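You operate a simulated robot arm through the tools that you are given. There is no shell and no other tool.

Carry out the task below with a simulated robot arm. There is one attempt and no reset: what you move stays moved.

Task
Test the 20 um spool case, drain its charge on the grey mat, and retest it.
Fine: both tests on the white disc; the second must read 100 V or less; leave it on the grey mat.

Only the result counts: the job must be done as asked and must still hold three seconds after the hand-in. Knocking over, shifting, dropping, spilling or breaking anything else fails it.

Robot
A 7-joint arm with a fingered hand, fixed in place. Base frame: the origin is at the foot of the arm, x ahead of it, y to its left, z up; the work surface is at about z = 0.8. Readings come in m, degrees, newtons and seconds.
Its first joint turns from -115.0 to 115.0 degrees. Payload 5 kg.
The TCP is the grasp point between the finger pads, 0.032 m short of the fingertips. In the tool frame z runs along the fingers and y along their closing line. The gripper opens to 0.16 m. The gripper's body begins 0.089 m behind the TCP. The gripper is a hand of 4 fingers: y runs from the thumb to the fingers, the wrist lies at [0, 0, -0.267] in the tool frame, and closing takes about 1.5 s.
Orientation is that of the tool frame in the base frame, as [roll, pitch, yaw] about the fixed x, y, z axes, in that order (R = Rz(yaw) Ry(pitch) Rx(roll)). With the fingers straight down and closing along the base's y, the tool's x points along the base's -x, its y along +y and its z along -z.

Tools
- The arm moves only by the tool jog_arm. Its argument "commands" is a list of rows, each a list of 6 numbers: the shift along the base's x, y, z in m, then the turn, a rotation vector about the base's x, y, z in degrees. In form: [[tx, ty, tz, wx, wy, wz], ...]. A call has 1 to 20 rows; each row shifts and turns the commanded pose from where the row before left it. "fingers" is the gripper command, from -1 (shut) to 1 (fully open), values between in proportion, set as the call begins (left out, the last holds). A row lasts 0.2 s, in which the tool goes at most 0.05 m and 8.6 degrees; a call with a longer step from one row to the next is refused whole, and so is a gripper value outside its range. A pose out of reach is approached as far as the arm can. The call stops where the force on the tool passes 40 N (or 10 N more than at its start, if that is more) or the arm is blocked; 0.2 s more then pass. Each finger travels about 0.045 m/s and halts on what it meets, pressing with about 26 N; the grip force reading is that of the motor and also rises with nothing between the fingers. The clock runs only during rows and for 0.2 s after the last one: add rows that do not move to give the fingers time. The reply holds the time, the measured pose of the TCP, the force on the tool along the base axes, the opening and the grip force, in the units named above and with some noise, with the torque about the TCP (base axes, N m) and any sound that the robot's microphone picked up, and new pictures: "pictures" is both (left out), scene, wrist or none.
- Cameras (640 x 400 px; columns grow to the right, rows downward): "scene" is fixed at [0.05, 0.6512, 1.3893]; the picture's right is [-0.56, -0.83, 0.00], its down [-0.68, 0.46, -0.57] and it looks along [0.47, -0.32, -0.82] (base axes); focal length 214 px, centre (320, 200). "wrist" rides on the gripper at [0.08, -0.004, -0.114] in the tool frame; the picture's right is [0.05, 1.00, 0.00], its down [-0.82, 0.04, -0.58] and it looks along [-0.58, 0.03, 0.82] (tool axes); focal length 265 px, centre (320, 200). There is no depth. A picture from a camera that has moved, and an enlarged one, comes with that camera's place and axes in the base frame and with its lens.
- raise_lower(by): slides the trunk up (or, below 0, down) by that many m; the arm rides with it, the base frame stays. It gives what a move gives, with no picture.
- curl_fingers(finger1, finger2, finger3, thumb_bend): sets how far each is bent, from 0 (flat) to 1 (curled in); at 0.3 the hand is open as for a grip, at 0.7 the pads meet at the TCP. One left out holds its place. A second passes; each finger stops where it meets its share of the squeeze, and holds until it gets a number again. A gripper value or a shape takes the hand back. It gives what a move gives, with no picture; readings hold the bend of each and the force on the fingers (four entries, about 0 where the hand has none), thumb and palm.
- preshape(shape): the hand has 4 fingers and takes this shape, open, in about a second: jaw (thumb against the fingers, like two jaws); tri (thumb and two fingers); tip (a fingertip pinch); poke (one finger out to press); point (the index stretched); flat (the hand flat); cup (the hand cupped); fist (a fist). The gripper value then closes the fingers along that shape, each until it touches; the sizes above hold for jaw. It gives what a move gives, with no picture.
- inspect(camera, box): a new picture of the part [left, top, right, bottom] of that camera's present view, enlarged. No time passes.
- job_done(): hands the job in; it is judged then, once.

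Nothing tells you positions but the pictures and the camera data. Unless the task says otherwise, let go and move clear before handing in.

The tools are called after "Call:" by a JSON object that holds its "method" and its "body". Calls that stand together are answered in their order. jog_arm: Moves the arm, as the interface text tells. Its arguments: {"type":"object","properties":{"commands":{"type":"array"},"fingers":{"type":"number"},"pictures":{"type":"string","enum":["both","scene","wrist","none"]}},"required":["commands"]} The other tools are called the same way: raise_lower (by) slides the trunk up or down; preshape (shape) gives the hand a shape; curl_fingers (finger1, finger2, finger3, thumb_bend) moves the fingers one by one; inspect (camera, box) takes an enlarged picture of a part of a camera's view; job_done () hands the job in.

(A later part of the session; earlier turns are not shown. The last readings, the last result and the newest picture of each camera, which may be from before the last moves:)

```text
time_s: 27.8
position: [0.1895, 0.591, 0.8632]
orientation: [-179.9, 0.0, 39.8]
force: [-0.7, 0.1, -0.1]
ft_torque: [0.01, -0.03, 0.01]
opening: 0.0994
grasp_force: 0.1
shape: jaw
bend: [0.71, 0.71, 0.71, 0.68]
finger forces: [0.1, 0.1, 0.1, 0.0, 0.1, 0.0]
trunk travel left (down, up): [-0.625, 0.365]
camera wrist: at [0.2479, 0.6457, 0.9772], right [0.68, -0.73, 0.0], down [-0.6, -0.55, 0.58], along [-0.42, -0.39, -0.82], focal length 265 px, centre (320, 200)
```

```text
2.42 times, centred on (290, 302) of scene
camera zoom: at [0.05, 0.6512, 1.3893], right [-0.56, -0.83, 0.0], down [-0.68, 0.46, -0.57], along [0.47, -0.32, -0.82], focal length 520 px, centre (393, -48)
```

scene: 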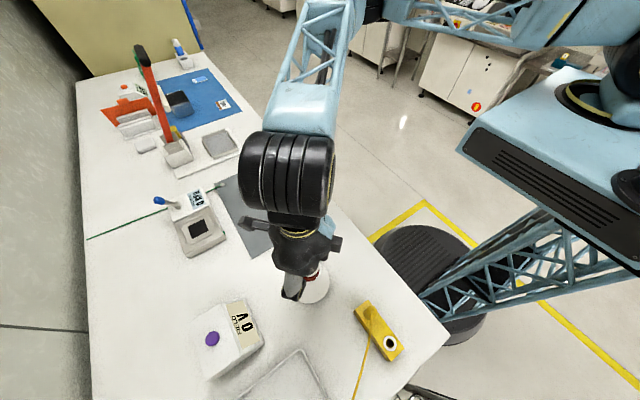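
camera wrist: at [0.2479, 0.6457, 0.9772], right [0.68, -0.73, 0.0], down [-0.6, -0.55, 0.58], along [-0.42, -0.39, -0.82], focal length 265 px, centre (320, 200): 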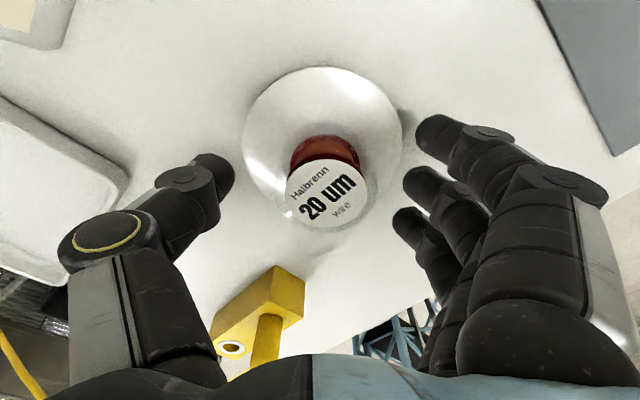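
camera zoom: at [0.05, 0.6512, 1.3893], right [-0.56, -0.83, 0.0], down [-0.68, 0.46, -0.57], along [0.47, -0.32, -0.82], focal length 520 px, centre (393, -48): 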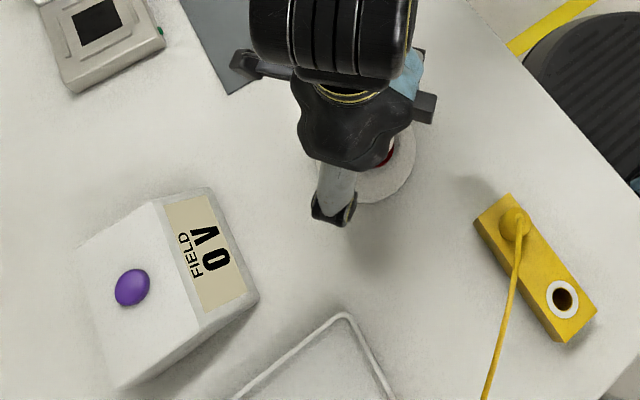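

The case stands alone on the disc and the meter still reads 0 V, so the purple button probably triggers a reading. I'll rise and swing the hand so the camera faces the meter.

Call:
{"method": "jog_arm", "body": {"commands": [[0, 0, 0.01, 0, 0, 0], [0, 0, 0.03, 0, 0, 0], [0, 0, 0.04, 0, 0, 0], [0, 0, 0.04, 0, 0, 0], [0, 0, 0.03, 0, 0, 0], [0, 0, 0, 0, 0, 0]]}}

Call:
{"method": "jog_arm", "body": {"commands": [[0, 0.005, 0, 0, 0, -8.1], [0, 0.005, 0, 0, 0, -8.1], [0, 0.005, 0, 0, 0, -8.1], [0, 0.005, 0, 0, 0, -8.1], [0, 0.005, 0, 0, 0, -8.1], [0, 0.005, 0, 0, 0, -8.1], [0, 0.005, 0, 0, 0, -8.1], [0, 0.005, 0, 0, 0, -8.1], [0, 0.005, 0, 0, 0, -8.1], [0, 0.005, 0, 0, 0, -8.1], [0, 0.005, 0, 0, 0, -8.1], [0, 0.005, 0, 0, 0, -8.1], [0, 0.005, 0, 0, 0, -8.1], [0, 0.005, 0, 0, 0, -8.1], [0, 0.005, 0, 0, 0, -8.1], [0, 0.005, 0, 0, 0, -8.1], [0, 0, 0, 0, 0, 0], [0, 0, 0, 0, 0, 0]]}}

Call:
{"method": "inspect", "body": {"camera": "scene", "box": [180, 220, 400, 385]}}

```text
time_s: 29.2
position: [0.1877, 0.5914, 1.0135]
orientation: [180.0, -0.1, 39.7]
force: [-0.1, 0.6, 0.7]
ft_torque: [0.01, -0.01, 0.03]
opening: 0.0996
grasp_force: 0.0
shape: jaw
bend: [0.71, 0.71, 0.71, 0.68]
finger forces: [0.0, 0.0, 0.0, 0.1, 0.0, 0.0]
trunk travel left (down, up): [-0.625, 0.365]
camera wrist: at [0.2469, 0.6456, 1.1272], right [0.68, -0.74, 0.0], down [-0.6, -0.55, 0.58], along [-0.42, -0.39, -0.82], focal length 265 px, centre (320, 200)
```

scene: 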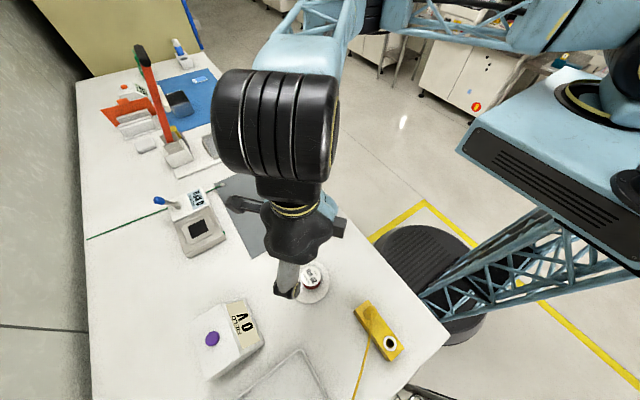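
wrist: 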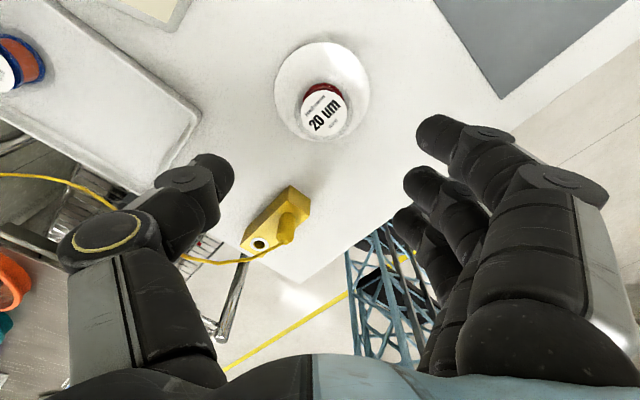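

```text
time_s: 33.0
position: [0.1906, 0.6718, 1.014]
orientation: [180.0, 0.0, -90.0]
force: [0.3, -0.4, 0.4]
ft_torque: [0.01, 0.02, 0.01]
opening: 0.0997
grasp_force: 0.2
shape: jaw
bend: [0.71, 0.71, 0.71, 0.68]
finger forces: [0.1, 0.1, 0.0, 0.0, 0.1, 0.1]
trunk travel left (down, up): [-0.625, 0.365]
camera wrist: at [0.1932, 0.5917, 1.1266], right [-1.0, -0.05, 0.0], down [-0.04, 0.82, 0.58], along [-0.03, 0.58, -0.82], focal length 265 px, centre (320, 200)
```

scene: 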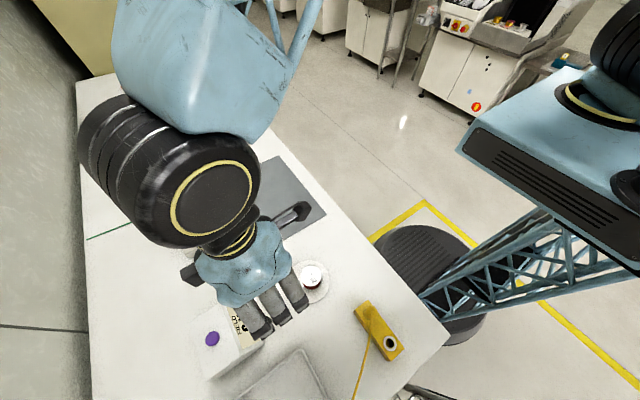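
wrist: 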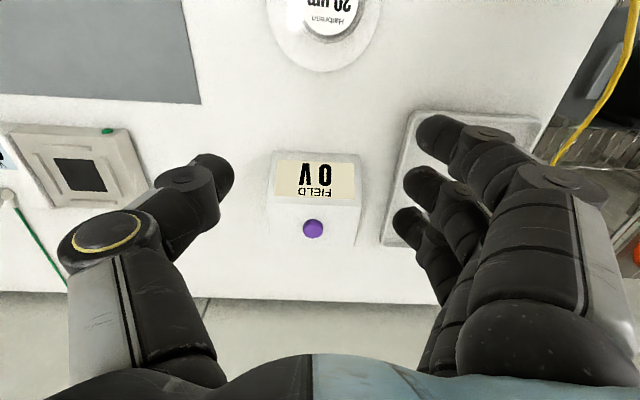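

```text
2.42 times, centred on (290, 302) of scene
camera zoom: at [0.05, 0.6512, 1.3893], right [-0.56, -0.83, 0.0], down [-0.68, 0.46, -0.57], along [0.47, -0.32, -0.82], focal length 520 px, centre (393, -48)
```

zoom: 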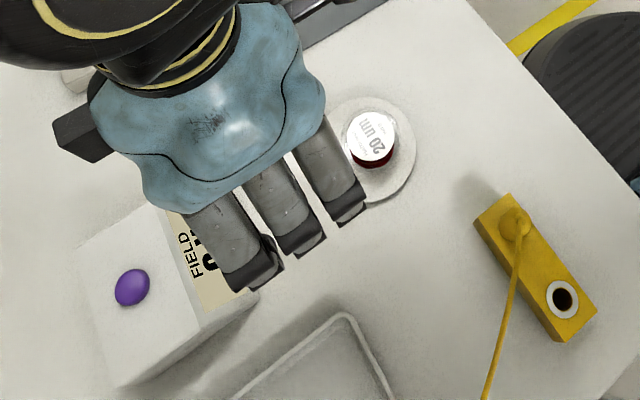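

The case sits on the disc and the meter is in view. I'll take the poke shape and look at the finger and button.

Call:
{"method": "preshape", "body": {"shape": "poke"}}

Call:
{"method": "inspect", "body": {"camera": "wrist", "box": [0, 0, 640, 400]}}

Call:
{"method": "inspect", "body": {"camera": "wrist", "box": [240, 140, 390, 270]}}

Call:
{"method": "inspect", "body": {"camera": "scene", "box": [80, 180, 360, 390]}}

```text
time_s: 33.9
position: [0.1884, 0.6712, 1.013]
orientation: [-179.9, 0.0, -89.8]
force: [-0.5, 0.1, -0.4]
ft_torque: [0.0, 0.0, 0.05]
opening: 0.0
grasp_force: 0.1
shape: poke
bend: [1.0, 1.0, 1.0, 0.47]
finger forces: [0.1, 0.1, 0.0, 0.0, 0.0, 0.0]
trunk travel left (down, up): [-0.625, 0.365]
```

```text
1.00 times, centred on (320, 200) of wrist (not enlarged: the box is as wide or as high as the picture)
camera zoom: at [0.1932, 0.5916, 1.1265], right [-1.0, -0.06, 0.0], down [-0.04, 0.82, 0.58], along [-0.03, 0.58, -0.82], focal length 265 px, centre (320, 200)
```

zoom: 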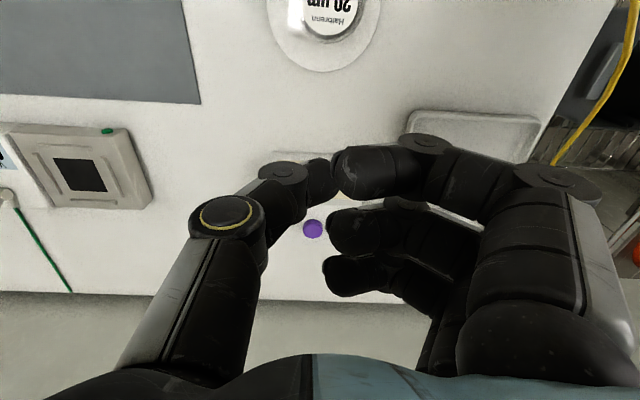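

```text
3.08 times, centred on (315, 205) of wrist
camera zoom: at [0.1932, 0.5916, 1.1265], right [-1.0, -0.06, 0.0], down [-0.04, 0.82, 0.58], along [-0.03, 0.58, -0.82], focal length 817 px, centre (335, 185)
```

zoom: 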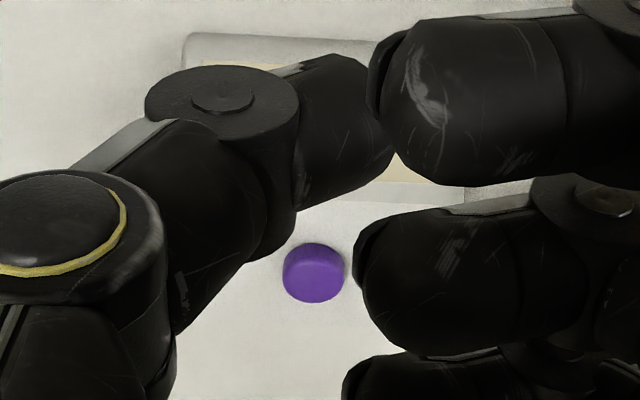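

```text
1.90 times, centred on (220, 285) of scene
camera zoom: at [0.05, 0.6512, 1.3893], right [-0.56, -0.83, 0.0], down [-0.68, 0.46, -0.57], along [0.47, -0.32, -0.82], focal length 408 px, centre (510, 38)
```

zoom: 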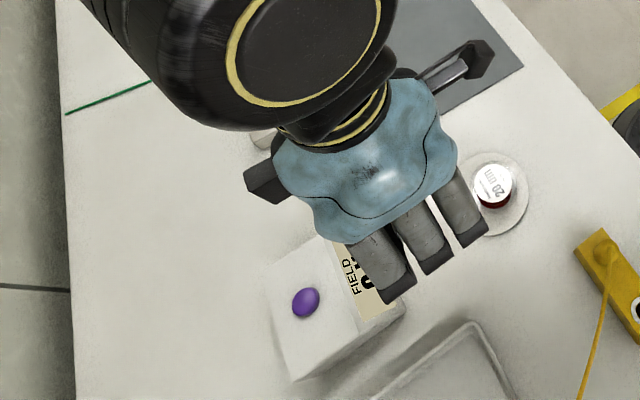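

Call:
{"method": "jog_arm", "body": {"commands": [[0, 0, 0, 0, 0, 0], [0, 0, 0, 0, 0, 0], [0, 0, 0, 0, 0, 0]], "pictures": "both"}}

```text
time_s: 34.7
position: [0.1891, 0.6713, 1.014]
orientation: [-180.0, 0.0, -89.8]
force: [0.5, 0.5, 0.0]
ft_torque: [-0.03, 0.02, -0.02]
opening: 0.0
grasp_force: 0.1
shape: poke
bend: [1.0, 1.0, 1.0, 0.47]
finger forces: [0.0, 0.0, 0.0, 0.0, 0.0, 0.1]
trunk travel left (down, up): [-0.625, 0.365]
camera wrist: at [0.1932, 0.5917, 1.1265], right [-1.0, -0.06, 0.0], down [-0.04, 0.82, 0.58], along [-0.03, 0.58, -0.82], focal length 265 px, centre (320, 200)
```

scene: 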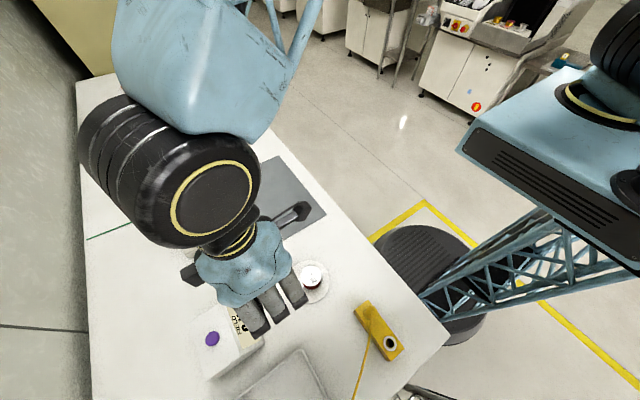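
wrist: 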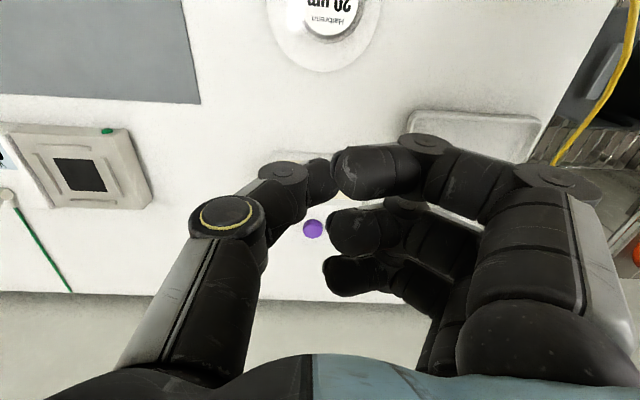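

The poke shape curls every finger. I'll try "point", which stretches the index.

Call:
{"method": "preshape", "body": {"shape": "point"}}

Call:
{"method": "jog_arm", "body": {"commands": [[0, 0, 0, 0, 0, 0], [0, 0, 0, 0, 0, 0], [0, 0, 0, 0, 0, 0]], "pictures": "both"}}

Call:
{"method": "inspect", "body": {"camera": "scene", "box": [80, 180, 360, 390]}}

```text
time_s: 35.6
position: [0.1892, 0.6731, 1.0132]
orientation: [-180.0, 0.1, -89.8]
force: [-0.5, 0.2, 0.1]
ft_torque: [-0.02, 0.01, -0.01]
opening: 0.1525
grasp_force: 0.0
shape: point
bend: [0.3, 1.0, 1.0, 0.54]
finger forces: [0.0, 0.0, 0.0, 0.0, 0.0, 0.0]
trunk travel left (down, up): [-0.625, 0.365]
```

```text
time_s: 36.4
position: [0.1895, 0.6717, 1.0129]
orientation: [180.0, 0.1, -89.8]
force: [0.4, 0.0, -0.2]
ft_torque: [-0.03, -0.02, 0.02]
opening: 0.1523
grasp_force: 0.1
shape: point
bend: [0.3, 1.0, 1.0, 0.54]
finger forces: [0.0, 0.0, 0.0, 0.0, 0.0, 0.0]
trunk travel left (down, up): [-0.625, 0.365]
camera wrist: at [0.1932, 0.5917, 1.1265], right [-1.0, -0.06, 0.0], down [-0.04, 0.82, 0.58], along [-0.03, 0.58, -0.82], focal length 265 px, centre (320, 200)
```

scene: 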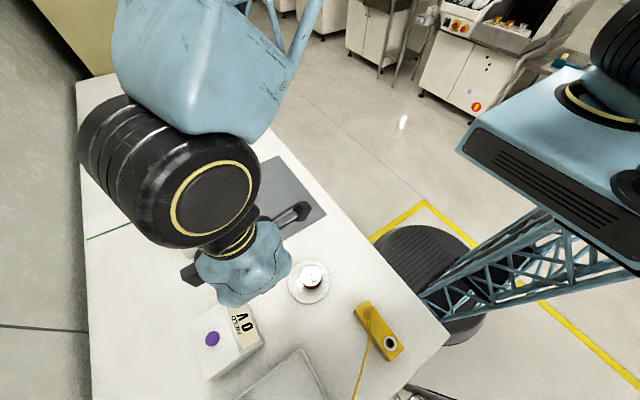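
wrist: 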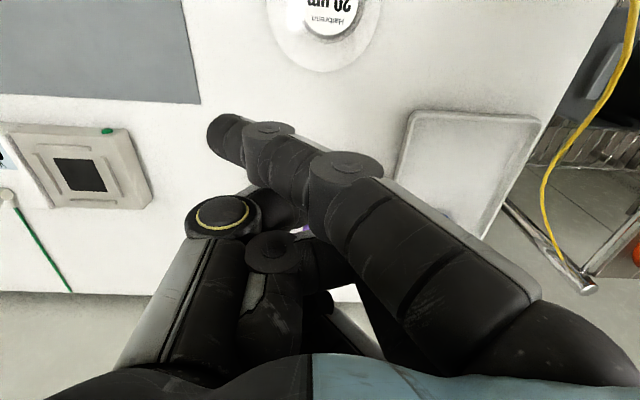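

```text
1.90 times, centred on (220, 285) of scene
camera zoom: at [0.05, 0.6512, 1.3893], right [-0.56, -0.83, 0.0], down [-0.68, 0.46, -0.57], along [0.47, -0.32, -0.82], focal length 408 px, centre (510, 38)
```

zoom: 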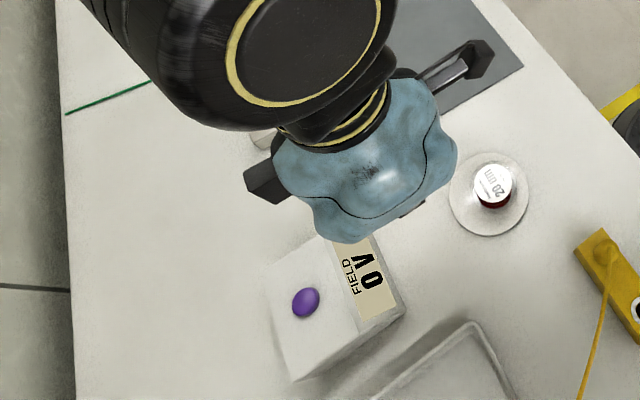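

Point leans the index across the hand. I'll try setting fingers individually: the middle finger extended, the others curled.

Call:
{"method": "curl_fingers", "body": {"finger1": 1.0, "finger2": 0.5, "finger3": 1.0, "thumb_bend": 0.3}}

Call:
{"method": "jog_arm", "body": {"commands": [[0, 0, 0, 0, 0, 0], [0, 0, 0, 0, 0, 0]], "pictures": "wrist"}}

Call:
{"method": "inspect", "body": {"camera": "scene", "box": [80, 180, 360, 390]}}

```text
time_s: 37.4
position: [0.1893, 0.6721, 1.0121]
orientation: [180.0, -0.1, -89.8]
force: [0.2, 0.1, 0.4]
ft_torque: [0.02, 0.0, -0.02]
opening: 0.078
grasp_force: 0.1
shape: fingers
bend: [1.0, 0.5, 1.0, 0.3]
finger forces: [0.0, 0.1, 0.0, 0.1, 0.0, 0.0]
trunk travel left (down, up): [-0.625, 0.365]
```

```text
time_s: 38.0
position: [0.1885, 0.6721, 1.0126]
orientation: [179.9, -0.1, -89.8]
force: [-0.5, 0.0, 0.0]
ft_torque: [0.03, 0.01, 0.02]
opening: 0.0781
grasp_force: 0.0
shape: fingers
bend: [1.0, 0.5, 1.0, 0.3]
finger forces: [0.0, 0.1, 0.1, 0.1, 0.0, 0.0]
trunk travel left (down, up): [-0.625, 0.365]
camera wrist: at [0.1932, 0.5916, 1.1265], right [-1.0, -0.06, 0.0], down [-0.04, 0.82, 0.58], along [-0.03, 0.58, -0.82], focal length 265 px, centre (320, 200)
```

wrist: 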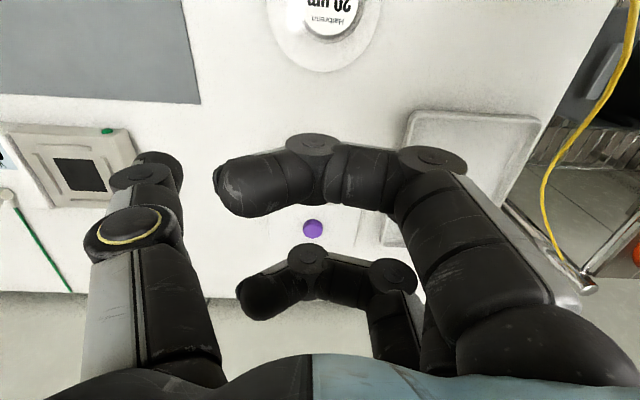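

```text
1.90 times, centred on (220, 285) of scene
camera zoom: at [0.05, 0.6512, 1.3893], right [-0.56, -0.83, 0.0], down [-0.68, 0.46, -0.57], along [0.47, -0.32, -0.82], focal length 408 px, centre (510, 38)
```

zoom: 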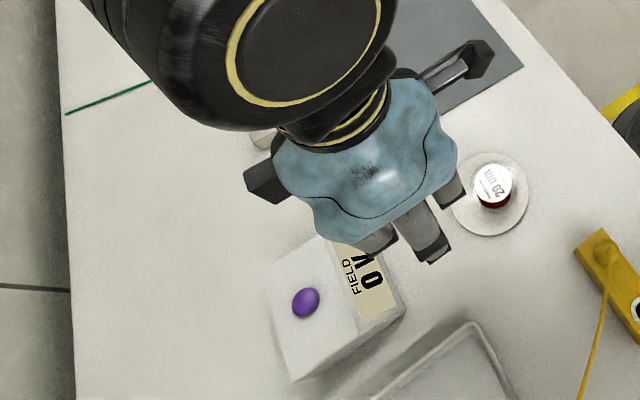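

Call:
{"method": "curl_fingers", "body": {"finger1": 0.6, "finger2": 1.0, "finger3": 1.0, "thumb_bend": 0.3}}

Call:
{"method": "jog_arm", "body": {"commands": [[0, 0, 0, 0, 0, 0], [0, 0, 0, 0, 0, 0]], "pictures": "wrist"}}

Call:
{"method": "inspect", "body": {"camera": "scene", "box": [80, 180, 360, 390]}}

```text
time_s: 39.0
position: [0.1891, 0.6726, 1.013]
orientation: [180.0, 0.0, -89.8]
force: [-0.5, 0.1, 0.1]
ft_torque: [0.0, -0.01, 0.0]
opening: 0.1106
grasp_force: 0.1
shape: fingers
bend: [0.6, 1.0, 1.0, 0.3]
finger forces: [0.0, 0.0, 0.0, 0.0, 0.0, 0.1]
trunk travel left (down, up): [-0.625, 0.365]
```

```text
time_s: 39.6
position: [0.1891, 0.6722, 1.0126]
orientation: [-179.9, 0.0, -89.7]
force: [-0.5, 0.3, -1.1]
ft_torque: [0.01, 0.01, -0.01]
opening: 0.1103
grasp_force: 0.0
shape: fingers
bend: [0.6, 1.0, 1.0, 0.3]
finger forces: [0.0, 0.1, 0.1, 0.1, 0.1, 0.0]
trunk travel left (down, up): [-0.625, 0.365]
camera wrist: at [0.1932, 0.5917, 1.1265], right [-1.0, -0.06, 0.0], down [-0.04, 0.82, 0.58], along [-0.03, 0.58, -0.82], focal length 265 px, centre (320, 200)
```

wrist: 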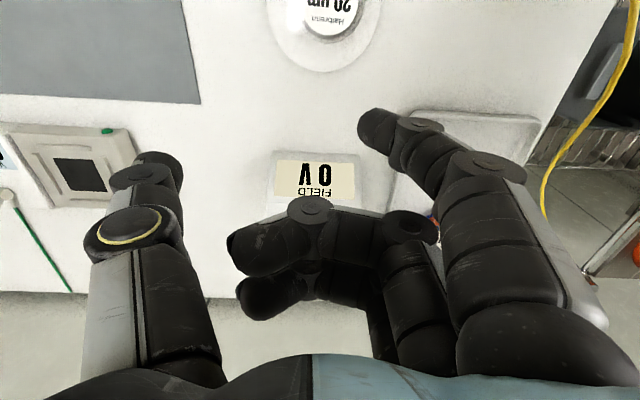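

```text
1.90 times, centred on (220, 285) of scene
camera zoom: at [0.05, 0.6512, 1.3893], right [-0.56, -0.83, 0.0], down [-0.68, 0.46, -0.57], along [0.47, -0.32, -0.82], focal length 408 px, centre (510, 38)
```

zoom: 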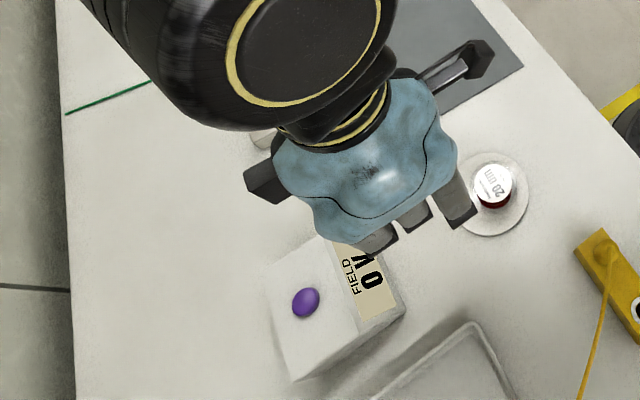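

The index is now stretched with its tip clearly visible at about tool (0.03, 0.027, 0.035). I'll bring it over the button, which is near (0.19, 0.824, 0.865).

Call:
{"method": "jog_arm", "body": {"commands": [[0.0075, 0.04, 0, 0, 0, 0], [0.01, 0.04, 0, 0, 0, 0], [0.01, 0.04, -0.01, 0, 0, 0], [0, 0.04, -0.02, 0, 0, 0], [0, 0.0215, -0.02, 0, 0, 0], [0, 0, 0, 0, 0, 0], [0, 0, 0, 0, 0, 0]]}}

Call:
{"method": "inspect", "body": {"camera": "wrist", "box": [220, 0, 500, 180]}}

Call:
{"method": "inspect", "body": {"camera": "scene", "box": [80, 180, 360, 390]}}

```text
time_s: 41.2
position: [0.218, 0.8538, 0.9633]
orientation: [-180.0, 0.1, -89.8]
force: [0.3, 0.2, -0.8]
ft_torque: [0.0, -0.01, 0.0]
opening: 0.1108
grasp_force: 0.0
shape: fingers
bend: [0.6, 1.0, 1.0, 0.3]
finger forces: [0.0, 0.1, 0.0, 0.0, 0.1, 0.0]
trunk travel left (down, up): [-0.625, 0.365]
camera wrist: at [0.2216, 0.7736, 1.0766], right [-1.0, -0.06, 0.0], down [-0.04, 0.82, 0.58], along [-0.03, 0.58, -0.82], focal length 265 px, centre (320, 200)
```

scene: 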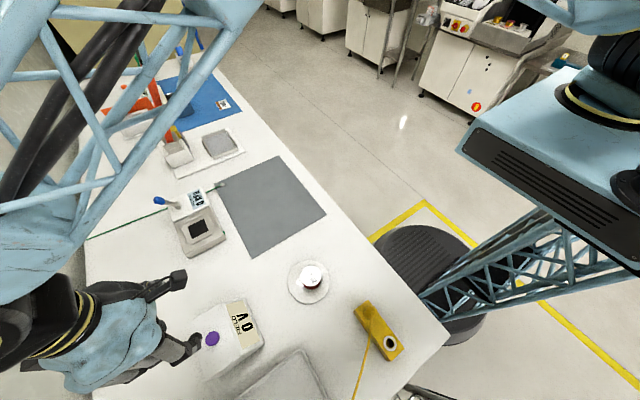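
wrist: 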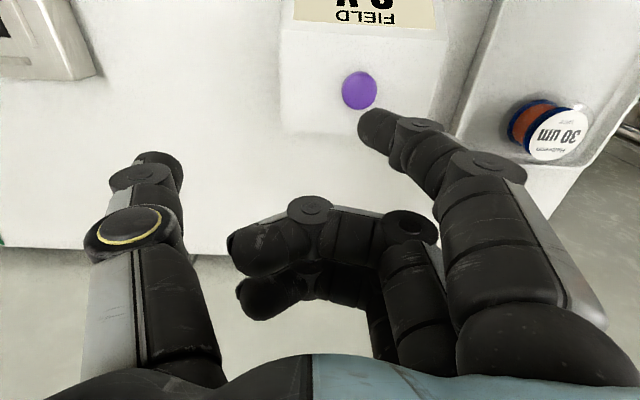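

```text
2.22 times, centred on (360, 90) of wrist
camera zoom: at [0.2216, 0.7736, 1.0766], right [-1.0, -0.06, 0.0], down [-0.04, 0.82, 0.58], along [-0.03, 0.58, -0.82], focal length 590 px, centre (231, 444)
```

zoom: 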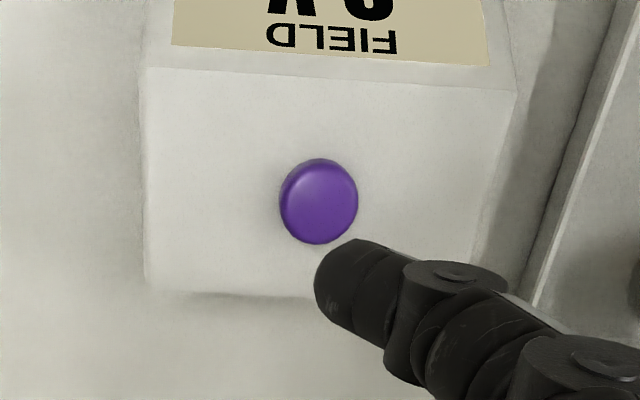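

```text
1.90 times, centred on (220, 285) of scene
camera zoom: at [0.05, 0.6512, 1.3893], right [-0.56, -0.83, 0.0], down [-0.68, 0.46, -0.57], along [0.47, -0.32, -0.82], focal length 408 px, centre (510, 38)
```

zoom: 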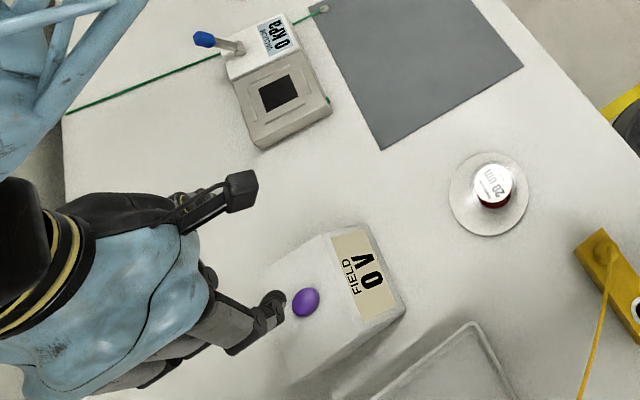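

The scene camera has a clear view of the meter. The tip is about 6 mm too far in +y, so I'll shift and descend partway.

Call:
{"method": "jog_arm", "body": {"commands": [[0.001, -0.006, -0.01, 0, 0, 0], [0, 0, -0.015, 0, 0, 0], [0, 0, -0.01, 0, 0, 0], [0, 0, 0, 0, 0, 0]], "pictures": "wrist"}}

Call:
{"method": "inspect", "body": {"camera": "wrist", "box": [220, 0, 500, 180]}}

Call:
{"method": "inspect", "body": {"camera": "scene", "box": [150, 280, 290, 390]}}

```text
time_s: 42.2
position: [0.2176, 0.8464, 0.9272]
orientation: [-180.0, 0.0, -89.8]
force: [0.6, 0.2, 0.6]
ft_torque: [0.01, -0.02, 0.03]
opening: 0.1105
grasp_force: 0.0
shape: fingers
bend: [0.6, 1.0, 1.0, 0.3]
finger forces: [0.0, 0.1, 0.1, 0.0, 0.1, 0.0]
trunk travel left (down, up): [-0.625, 0.365]
camera wrist: at [0.2213, 0.7668, 1.0415], right [-1.0, -0.06, 0.0], down [-0.04, 0.82, 0.58], along [-0.03, 0.58, -0.82], focal length 265 px, centre (320, 200)
```

wrist: 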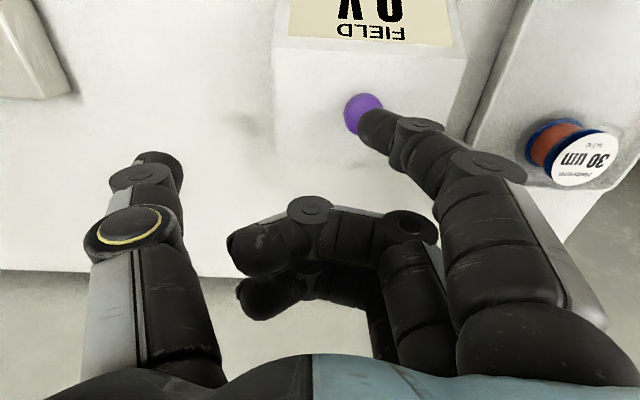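

```text
2.22 times, centred on (360, 90) of wrist
camera zoom: at [0.2213, 0.7668, 1.0415], right [-1.0, -0.06, 0.0], down [-0.04, 0.82, 0.58], along [-0.03, 0.58, -0.82], focal length 590 px, centre (231, 444)
```

zoom: 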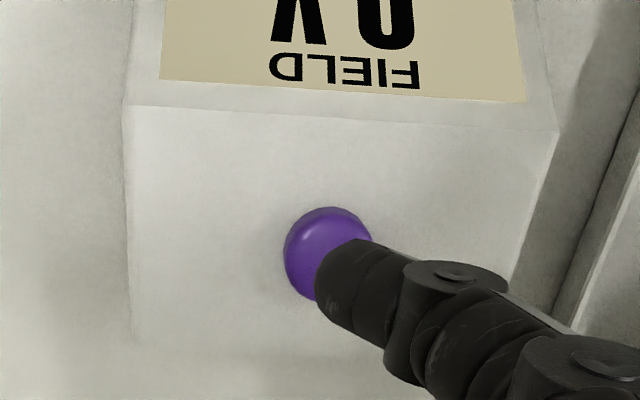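

```text
3.64 times, centred on (220, 335) of scene
camera zoom: at [0.05, 0.6512, 1.3893], right [-0.56, -0.83, 0.0], down [-0.68, 0.46, -0.57], along [0.47, -0.32, -0.82], focal length 780 px, centre (684, -291)
```

zoom: 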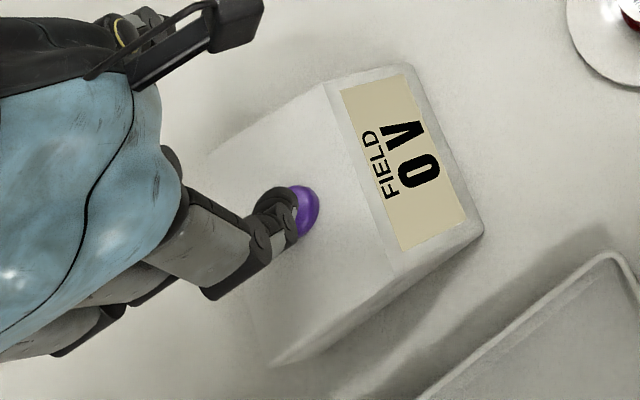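

Lined up. I'll descend in small steps onto the button while watching the force and display.

Call:
{"method": "jog_arm", "body": {"commands": [[0, 0.001, -0.006, 0, 0, 0], [0, 0, -0.006, 0, 0, 0], [0, 0, -0.004, 0, 0, 0], [0, 0, 0, 0, 0, 0]], "pictures": "none"}}

Call:
{"method": "jog_arm", "body": {"commands": [[0, 0, -0.003, 0, 0, 0], [0, 0, -0.002, 0, 0, 0], [0, 0, 0, 0, 0, 0]], "pictures": "wrist"}}

Call:
{"method": "inspect", "body": {"camera": "scene", "box": [150, 280, 290, 390]}}

```text
time_s: 43.2
position: [0.2184, 0.8484, 0.9124]
orientation: [180.0, 0.0, -89.8]
force: [-0.9, 0.3, 2.4]
ft_torque: [-0.03, 0.08, 0.0]
opening: 0.1105
grasp_force: 0.6
shape: fingers
bend: [0.6, 1.0, 1.0, 0.3]
finger forces: [1.9, 0.1, 0.0, 0.1, 0.0, 0.0]
trunk travel left (down, up): [-0.625, 0.365]
heard: click
```

```text
time_s: 44.0
position: [0.2166, 0.8478, 0.908]
orientation: [-180.0, 0.2, -89.7]
force: [-1.2, -1.7, 9.9]
ft_torque: [-0.31, 0.32, -0.02]
opening: 0.1105
grasp_force: 4.9
shape: fingers
bend: [0.61, 1.0, 1.0, 0.3]
finger forces: [9.7, 0.0, 0.1, 0.1, 0.0, 0.0]
trunk travel left (down, up): [-0.625, 0.365]
camera wrist: at [0.2216, 0.7674, 1.0209], right [-1.0, -0.06, 0.0], down [-0.04, 0.81, 0.58], along [-0.03, 0.58, -0.82], focal length 265 px, centre (320, 200)
```

wrist: 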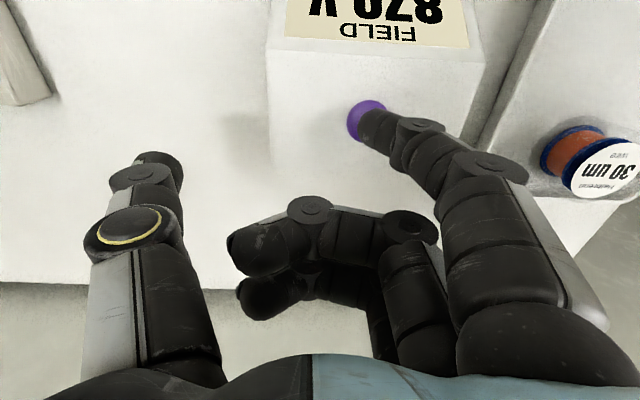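

```text
3.64 times, centred on (220, 335) of scene
camera zoom: at [0.05, 0.6512, 1.3893], right [-0.56, -0.83, 0.0], down [-0.68, 0.46, -0.57], along [0.47, -0.32, -0.82], focal length 780 px, centre (684, -291)
```

zoom: 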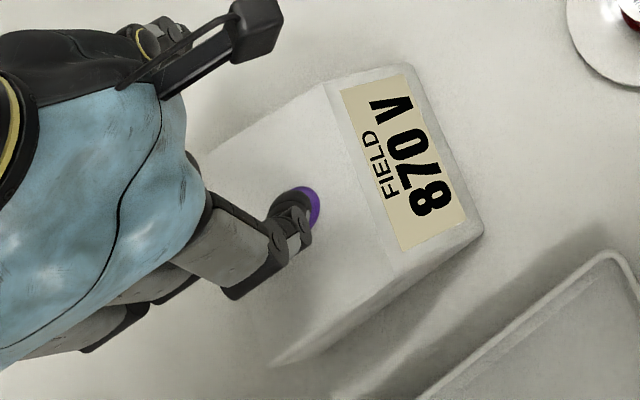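

The first test reads 870 V. Now I'll back off the button, reopen the hand as jaws and return above the case on the disc.

Call:
{"method": "jog_arm", "body": {"commands": [[0, 0, 0.01, 0, 0, 0], [0, 0, 0.03, 0, 0, 0], [0, 0, 0.04, 0, 0, 0], [0, 0, 0.03, 0, 0, 0], [0, -0.04, 0.01, 0, 0, 0], [0, -0.045, 0, 0, 0, 0], [-0.005, -0.045, 0, 0, 0, 0], [-0.01, -0.045, 0, 0, 0, 0], [-0.01, -0.045, 0, 0, 0, 0], [-0.002, -0.03, 0, 0, 0, 0], [0, 0, 0, 0, 0, 0]], "pictures": "scene"}}

Call:
{"method": "preshape", "body": {"shape": "jaw"}}

Call:
{"method": "jog_arm", "body": {"commands": [[0, 0, 0, 0, 0, 0], [0, 0, 0, 0, 0, 0], [0, 0, 0, 0, 0, 0], [0, 0, 0, 0, 0, 0], [0, 0, 0, 0, 0, 0]], "fingers": 0.25, "pictures": "both"}}

```text
time_s: 46.4
position: [0.1915, 0.5972, 1.0285]
orientation: [-180.0, 0.0, -89.7]
force: [0.0, -0.3, -0.4]
ft_torque: [0.0, -0.03, -0.01]
opening: 0.1111
grasp_force: 0.1
shape: fingers
bend: [0.6, 1.0, 1.0, 0.3]
finger forces: [0.1, 0.1, 0.0, 0.1, 0.1, 0.1]
trunk travel left (down, up): [-0.625, 0.365]
```

scene: 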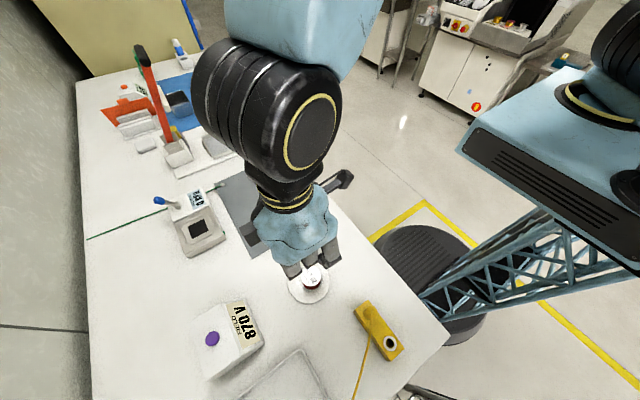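

```text
time_s: 47.3
position: [0.1924, 0.5985, 1.03]
orientation: [-180.0, 0.0, -89.8]
force: [0.5, -0.4, -1.0]
ft_torque: [0.05, -0.01, -0.06]
opening: 0.1599
grasp_force: 0.1
shape: jaw
bend: [0.3, 0.3, 0.3, 0.3]
finger forces: [0.0, 0.1, 0.0, 0.0, 0.0, 0.0]
trunk travel left (down, up): [-0.625, 0.365]
```

```text
time_s: 48.5
position: [0.1908, 0.5979, 1.0275]
orientation: [-180.0, 0.0, -89.9]
force: [0.8, -0.2, 0.1]
ft_torque: [0.02, -0.05, 0.0]
opening: 0.1004
grasp_force: 0.1
shape: jaw
bend: [0.7, 0.7, 0.7, 0.68]
finger forces: [0.0, 0.1, 0.0, 0.0, 0.0, 0.0]
trunk travel left (down, up): [-0.625, 0.365]
camera wrist: at [0.1963, 0.5174, 1.1418], right [-1.0, -0.06, 0.0], down [-0.04, 0.82, 0.58], along [-0.03, 0.58, -0.82], focal length 265 px, centre (320, 200)
```

scene: 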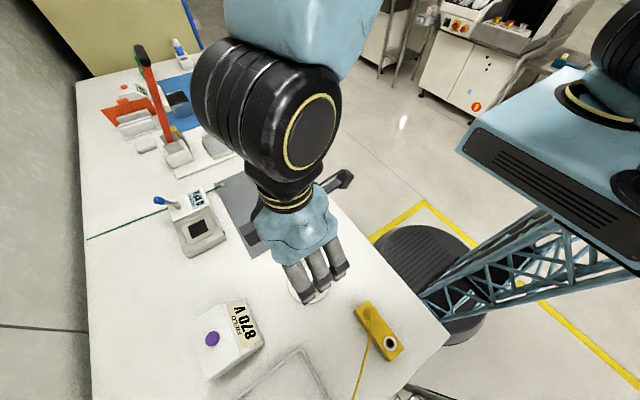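
wrist: 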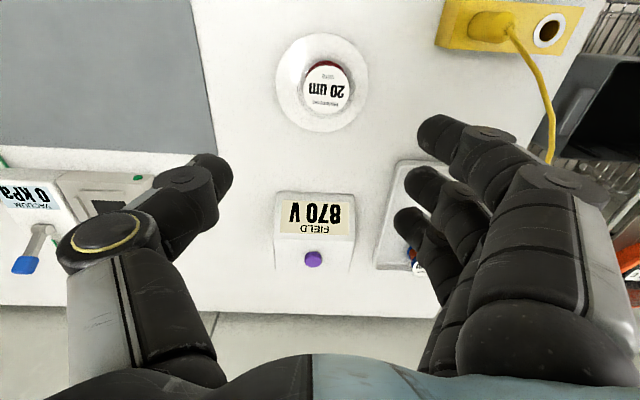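

The display holds 870 V. I'll descend toward the case and recheck centering.

Call:
{"method": "jog_arm", "body": {"commands": [[-0.003, -0.015, -0.02, 0, 0, 0], [0, 0, -0.04, 0, 0, 0], [0, 0, -0.04, 0, 0, 0], [0, 0, -0.02, 0, 0, 0], [0, 0, 0, 0, 0, 0]], "pictures": "wrist"}}

Call:
{"method": "inspect", "body": {"camera": "wrist", "box": [200, 60, 440, 210]}}

```text
time_s: 49.7
position: [0.1867, 0.5824, 0.9052]
orientation: [-179.9, 0.0, -89.7]
force: [-0.1, 0.8, 0.5]
ft_torque: [0.01, -0.05, 0.04]
opening: 0.1004
grasp_force: 0.0
shape: jaw
bend: [0.7, 0.7, 0.7, 0.68]
finger forces: [0.1, 0.0, 0.0, 0.1, 0.1, 0.1]
trunk travel left (down, up): [-0.625, 0.365]
camera wrist: at [0.1908, 0.5024, 1.0197], right [-1.0, -0.06, 0.0], down [-0.04, 0.82, 0.58], along [-0.03, 0.58, -0.82], focal length 265 px, centre (320, 200)
```

wrist: 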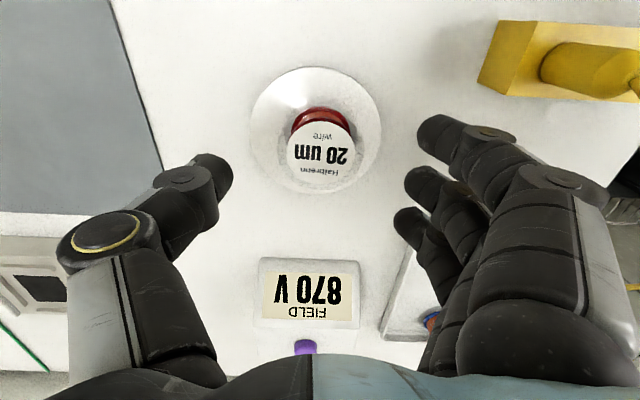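

```text
2.67 times, centred on (320, 135) of wrist
camera zoom: at [0.1908, 0.5024, 1.0197], right [-1.0, -0.06, 0.0], down [-0.04, 0.82, 0.58], along [-0.03, 0.58, -0.82], focal length 708 px, centre (320, 373)
```

zoom: 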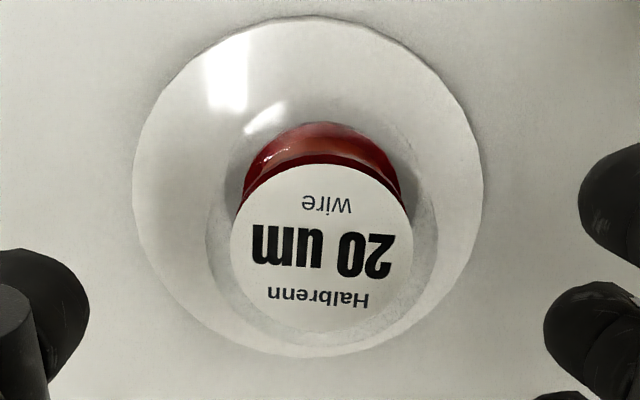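

Call:
{"method": "jog_arm", "body": {"commands": [[-0.0005, -0.001, -0.02, 0, 0, 0], [0, 0, -0.02, 0, 0, 0], [0, 0, -0.008, 0, 0, 0], [0, 0, -0.004, 0, 0, 0], [0, 0, 0, 0, 0, 0]], "pictures": "wrist"}}

Call:
{"method": "inspect", "body": {"camera": "wrist", "box": [200, 80, 440, 230]}}

```text
time_s: 50.9
position: [0.1868, 0.5826, 0.855]
orientation: [-180.0, 0.0, -89.8]
force: [-0.4, -0.8, 0.2]
ft_torque: [0.02, 0.02, -0.05]
opening: 0.1003
grasp_force: 0.0
shape: jaw
bend: [0.7, 0.7, 0.7, 0.68]
finger forces: [0.0, 0.0, 0.1, 0.0, 0.0, 0.0]
trunk travel left (down, up): [-0.625, 0.365]
camera wrist: at [0.191, 0.5011, 0.9686], right [-1.0, -0.05, 0.0], down [-0.04, 0.82, 0.58], along [-0.03, 0.58, -0.82], focal length 265 px, centre (320, 200)
```

wrist: 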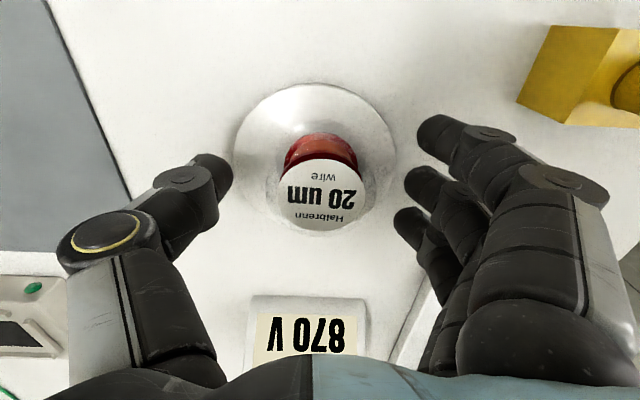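

```text
2.67 times, centred on (320, 155) of wrist
camera zoom: at [0.191, 0.5011, 0.9686], right [-1.0, -0.05, 0.0], down [-0.04, 0.82, 0.58], along [-0.03, 0.58, -0.82], focal length 708 px, centre (320, 320)
```

zoom: 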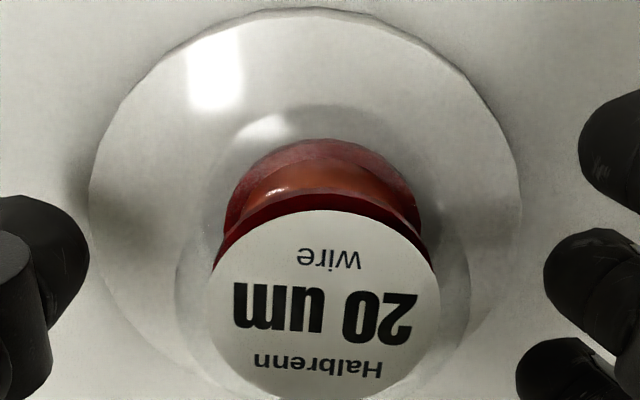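

Call:
{"method": "jog_arm", "body": {"commands": [[0, 0, -0.004, 0, 0, 0], [0, 0, 0, 0, 0, 0]], "pictures": "none"}}

Call:
{"method": "jog_arm", "body": {"commands": [[0, 0, 0, 0, 0, 0], [0, 0, 0, 0, 0, 0], [0, 0, 0, 0, 0, 0], [0, 0, 0, 0, 0, 0], [0, 0, 0, 0, 0, 0], [0, 0, 0, 0, 0, 0]], "fingers": -0.6, "pictures": "wrist"}}

```text
time_s: 51.5
position: [0.1878, 0.5814, 0.8516]
orientation: [180.0, 0.0, -89.8]
force: [0.1, -1.1, 0.0]
ft_torque: [0.02, 0.0, -0.03]
opening: 0.1004
grasp_force: 0.1
shape: jaw
bend: [0.7, 0.7, 0.7, 0.68]
finger forces: [0.0, 0.0, 0.0, 0.0, 0.1, 0.0]
trunk travel left (down, up): [-0.625, 0.365]
```

```text
time_s: 52.9
position: [0.1885, 0.5815, 0.8512]
orientation: [179.9, 0.0, -89.8]
force: [-0.3, -0.3, 0.2]
ft_torque: [-0.04, 0.02, -0.01]
opening: 0.0458
grasp_force: 25.7
shape: jaw
bend: [0.72, 0.73, 0.73, 0.7]
finger forces: [6.8, 7.5, 8.0, 0.0, 22.8, 0.1]
trunk travel left (down, up): [-0.625, 0.365]
camera wrist: at [0.1914, 0.5012, 0.9646], right [-1.0, -0.05, 0.0], down [-0.04, 0.82, 0.58], along [-0.03, 0.58, -0.82], focal length 265 px, centre (320, 200)
```

wrist: 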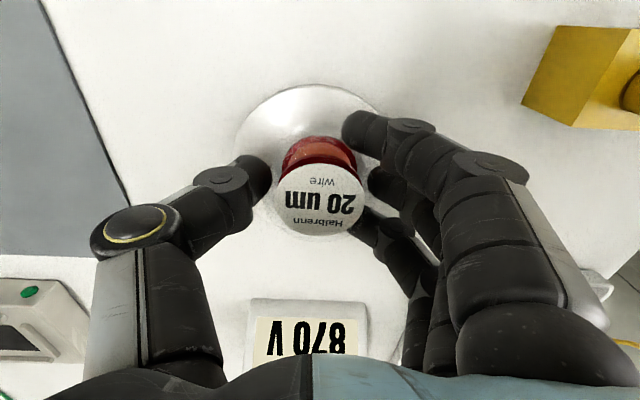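

Grip is balanced. I'll lift and carry the case to the grey mat, around (0.46, 0.56).

Call:
{"method": "jog_arm", "body": {"commands": [[0, 0, 0.005, 0, 0, 0], [0, 0, 0.015, 0, 0, 0], [0, 0, 0.03, 0, 0, 0], [0, 0, 0.04, 0, 0, 0], [0.02, 0, 0.01, 0, 0, 0], [0.04, 0, 0, 0, 0, 0], [0.045, -0.005, 0, 0, 0, 0], [0.045, -0.005, 0, 0, 0, 0], [0.045, -0.005, 0, 0, 0, 0], [0.045, -0.005, 0, 0, 0, 0], [0.03, 0, 0, 0, 0, 0], [0, 0, 0, 0, 0, 0], [0, 0, 0, 0, 0, 0]]}}

```text
time_s: 55.7
position: [0.4559, 0.5621, 0.9517]
orientation: [180.0, 0.0, -89.7]
force: [0.2, -0.2, -0.5]
ft_torque: [-0.03, 0.0, 0.01]
opening: 0.0459
grasp_force: 26.2
shape: jaw
bend: [0.72, 0.73, 0.73, 0.7]
finger forces: [7.0, 7.7, 8.3, 0.1, 22.6, 0.0]
trunk travel left (down, up): [-0.625, 0.365]
camera wrist: at [0.4603, 0.4816, 1.0649], right [-1.0, -0.05, 0.0], down [-0.04, 0.82, 0.58], along [-0.03, 0.58, -0.82], focal length 265 px, centre (320, 200)
```

scene: 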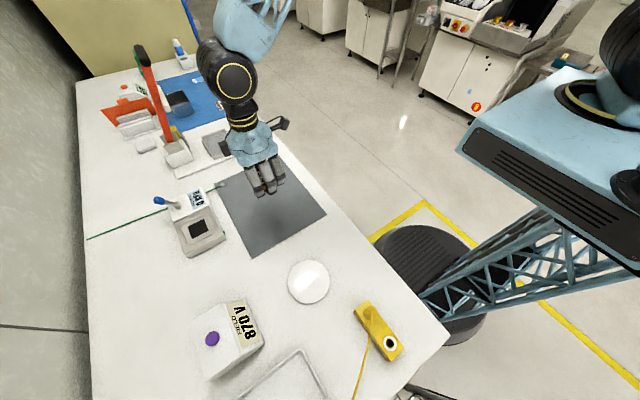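
wrist: 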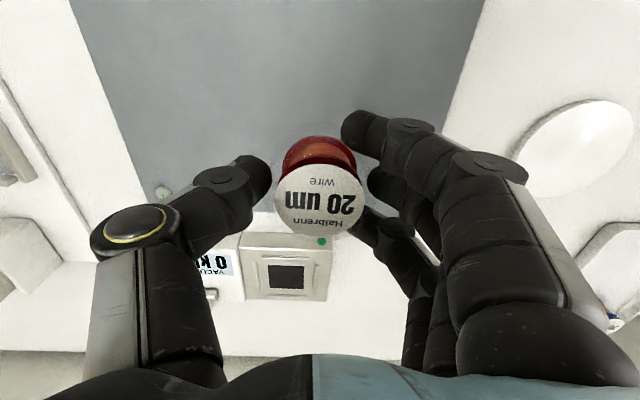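

I'll lower onto the mat gently.

Call:
{"method": "jog_arm", "body": {"commands": [[0, 0, -0.03, 0, 0, 0], [0, 0, -0.03, 0, 0, 0], [0, 0, -0.02, 0, 0, 0], [0, 0, -0.01, 0, 0, 0], [0, 0, 0, 0, 0, 0]], "pictures": "none"}}

Call:
{"method": "jog_arm", "body": {"commands": [[0, 0, -0.003, 0, 0, 0], [0, 0, -0.003, 0, 0, 0], [0, 0, 0, 0, 0, 0]], "pictures": "none"}}

Call:
{"method": "jog_arm", "body": {"commands": [[0, 0, -0.002, 0, 0, 0], [0, 0, 0, 0, 0, 0]], "pictures": "none"}}

```text
time_s: 56.9
position: [0.4564, 0.5622, 0.861]
orientation: [180.0, 0.0, -89.8]
force: [0.2, -0.5, -0.9]
ft_torque: [-0.02, 0.0, -0.02]
opening: 0.0461
grasp_force: 25.4
shape: jaw
bend: [0.72, 0.73, 0.73, 0.7]
finger forces: [7.0, 7.7, 8.4, 0.1, 22.6, 0.0]
trunk travel left (down, up): [-0.625, 0.365]
```

```text
time_s: 57.7
position: [0.4565, 0.562, 0.8548]
orientation: [-179.9, 0.0, -89.9]
force: [-0.2, 0.0, -1.0]
ft_torque: [0.05, -0.01, 0.0]
opening: 0.046
grasp_force: 25.4
shape: jaw
bend: [0.72, 0.73, 0.73, 0.7]
finger forces: [7.0, 7.7, 8.5, 0.0, 22.6, 0.1]
trunk travel left (down, up): [-0.625, 0.365]
```

```text
time_s: 58.3
position: [0.4554, 0.5627, 0.8531]
orientation: [-180.0, 0.0, -89.8]
force: [0.3, 0.1, -1.0]
ft_torque: [0.04, 0.02, 0.02]
opening: 0.0458
grasp_force: 25.9
shape: jaw
bend: [0.72, 0.73, 0.73, 0.7]
finger forces: [7.0, 7.7, 8.5, 0.1, 22.5, 0.1]
trunk travel left (down, up): [-0.625, 0.365]
```

Call:
{"method": "jog_arm", "body": {"commands": [[0, 0, -0.003, 0, 0, 0], [0, 0, 0, 0, 0, 0]], "pictures": "none"}}

Call:
{"method": "jog_arm", "body": {"commands": [[0, 0, -0.002, 0, 0, 0], [0, 0, 0, 0, 0, 0]], "pictures": "none"}}

Call:
{"method": "jog_arm", "body": {"commands": [[0, 0, -0.0015, 0, 0, 0], [0, 0, 0, 0, 0, 0]], "pictures": "none"}}

```text
time_s: 58.9
position: [0.4555, 0.5619, 0.8508]
orientation: [-180.0, 0.0, -89.8]
force: [0.4, -0.2, 0.1]
ft_torque: [0.0, -0.02, 0.02]
opening: 0.0459
grasp_force: 25.9
shape: jaw
bend: [0.72, 0.73, 0.73, 0.7]
finger forces: [7.0, 7.7, 8.5, 0.1, 22.7, 0.1]
trunk travel left (down, up): [-0.625, 0.365]
```

```text
time_s: 59.5
position: [0.4571, 0.5627, 0.8484]
orientation: [-179.9, 0.1, -89.8]
force: [0.4, 0.1, -0.6]
ft_torque: [0.0, -0.03, 0.03]
opening: 0.0459
grasp_force: 26.3
shape: jaw
bend: [0.72, 0.73, 0.73, 0.7]
finger forces: [7.0, 7.7, 8.5, 0.0, 22.6, 0.1]
trunk travel left (down, up): [-0.625, 0.365]
```

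```text
time_s: 60.1
position: [0.4555, 0.5617, 0.8474]
orientation: [179.9, 0.1, -89.8]
force: [-0.2, 0.5, -0.5]
ft_torque: [0.03, 0.0, -0.01]
opening: 0.0459
grasp_force: 25.8
shape: jaw
bend: [0.72, 0.73, 0.73, 0.7]
finger forces: [7.0, 7.8, 8.4, 0.0, 22.6, 0.1]
trunk travel left (down, up): [-0.625, 0.365]
```

Call:
{"method": "jog_arm", "body": {"commands": [[0, 0, -0.0015, 0, 0, 0], [0, 0, 0, 0, 0, 0]], "pictures": "none"}}

Call:
{"method": "jog_arm", "body": {"commands": [[0, 0, -0.0015, 0, 0, 0], [0, 0, 0, 0, 0, 0]], "pictures": "wrist"}}

```text
time_s: 60.7
position: [0.4559, 0.5622, 0.8462]
orientation: [-180.0, 0.1, -89.8]
force: [0.3, -0.9, -1.1]
ft_torque: [0.0, 0.01, 0.01]
opening: 0.0455
grasp_force: 26.2
shape: jaw
bend: [0.72, 0.73, 0.73, 0.7]
finger forces: [7.0, 7.7, 8.5, 0.1, 22.6, 0.0]
trunk travel left (down, up): [-0.625, 0.365]
```

```text
time_s: 61.3
position: [0.4567, 0.5623, 0.8438]
orientation: [180.0, 0.0, -89.7]
force: [0.2, -0.4, 0.6]
ft_torque: [0.01, 0.04, 0.02]
opening: 0.0458
grasp_force: 25.8
shape: jaw
bend: [0.72, 0.73, 0.73, 0.7]
finger forces: [7.0, 7.7, 8.4, 0.0, 22.6, 0.0]
trunk travel left (down, up): [-0.625, 0.365]
camera wrist: at [0.4604, 0.4818, 0.9574], right [-1.0, -0.06, 0.0], down [-0.04, 0.82, 0.58], along [-0.03, 0.58, -0.82], focal length 265 px, centre (320, 200)
```

wrist: 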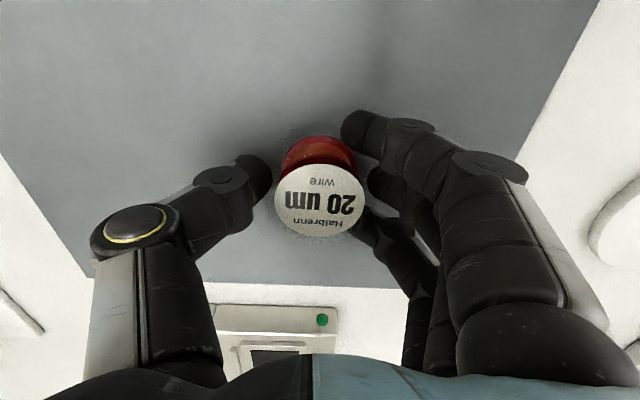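

Call:
{"method": "jog_arm", "body": {"commands": [[0, 0, -0.0015, 0, 0, 0], [0, 0, 0, 0, 0, 0]], "pictures": "none"}}

Call:
{"method": "jog_arm", "body": {"commands": [[0, 0, -0.001, 0, 0, 0], [0, 0, 0, 0, 0, 0]], "pictures": "none"}}

Call:
{"method": "jog_arm", "body": {"commands": [[0, 0, -0.001, 0, 0, 0], [0, 0, 0, 0, 0, 0]], "pictures": "none"}}

```text
time_s: 61.9
position: [0.4562, 0.5629, 0.8421]
orientation: [180.0, 0.0, -89.8]
force: [0.4, -0.2, 9.7]
ft_torque: [0.02, 0.05, 0.01]
opening: 0.0458
grasp_force: 25.9
shape: jaw
bend: [0.72, 0.74, 0.73, 0.7]
finger forces: [7.7, 8.6, 8.9, 0.1, 24.6, 0.1]
trunk travel left (down, up): [-0.625, 0.365]
```

```text
time_s: 62.5
position: [0.4565, 0.5615, 0.8436]
orientation: [-179.9, 0.0, -89.8]
force: [-0.5, -0.5, 19.5]
ft_torque: [0.06, 0.06, 0.02]
opening: 0.0462
grasp_force: 26.2
shape: jaw
bend: [0.72, 0.74, 0.73, 0.7]
finger forces: [8.4, 9.7, 10.0, 0.1, 26.9, 0.0]
trunk travel left (down, up): [-0.625, 0.365]
```

```text
time_s: 63.1
position: [0.4566, 0.5622, 0.8421]
orientation: [-180.0, 0.2, -89.8]
force: [1.3, 3.1, 29.6]
ft_torque: [0.16, -0.07, 0.0]
opening: 0.0467
grasp_force: 26.7
shape: jaw
bend: [0.73, 0.74, 0.73, 0.71]
finger forces: [8.3, 9.8, 11.5, 0.0, 29.0, 0.0]
trunk travel left (down, up): [-0.625, 0.365]
```

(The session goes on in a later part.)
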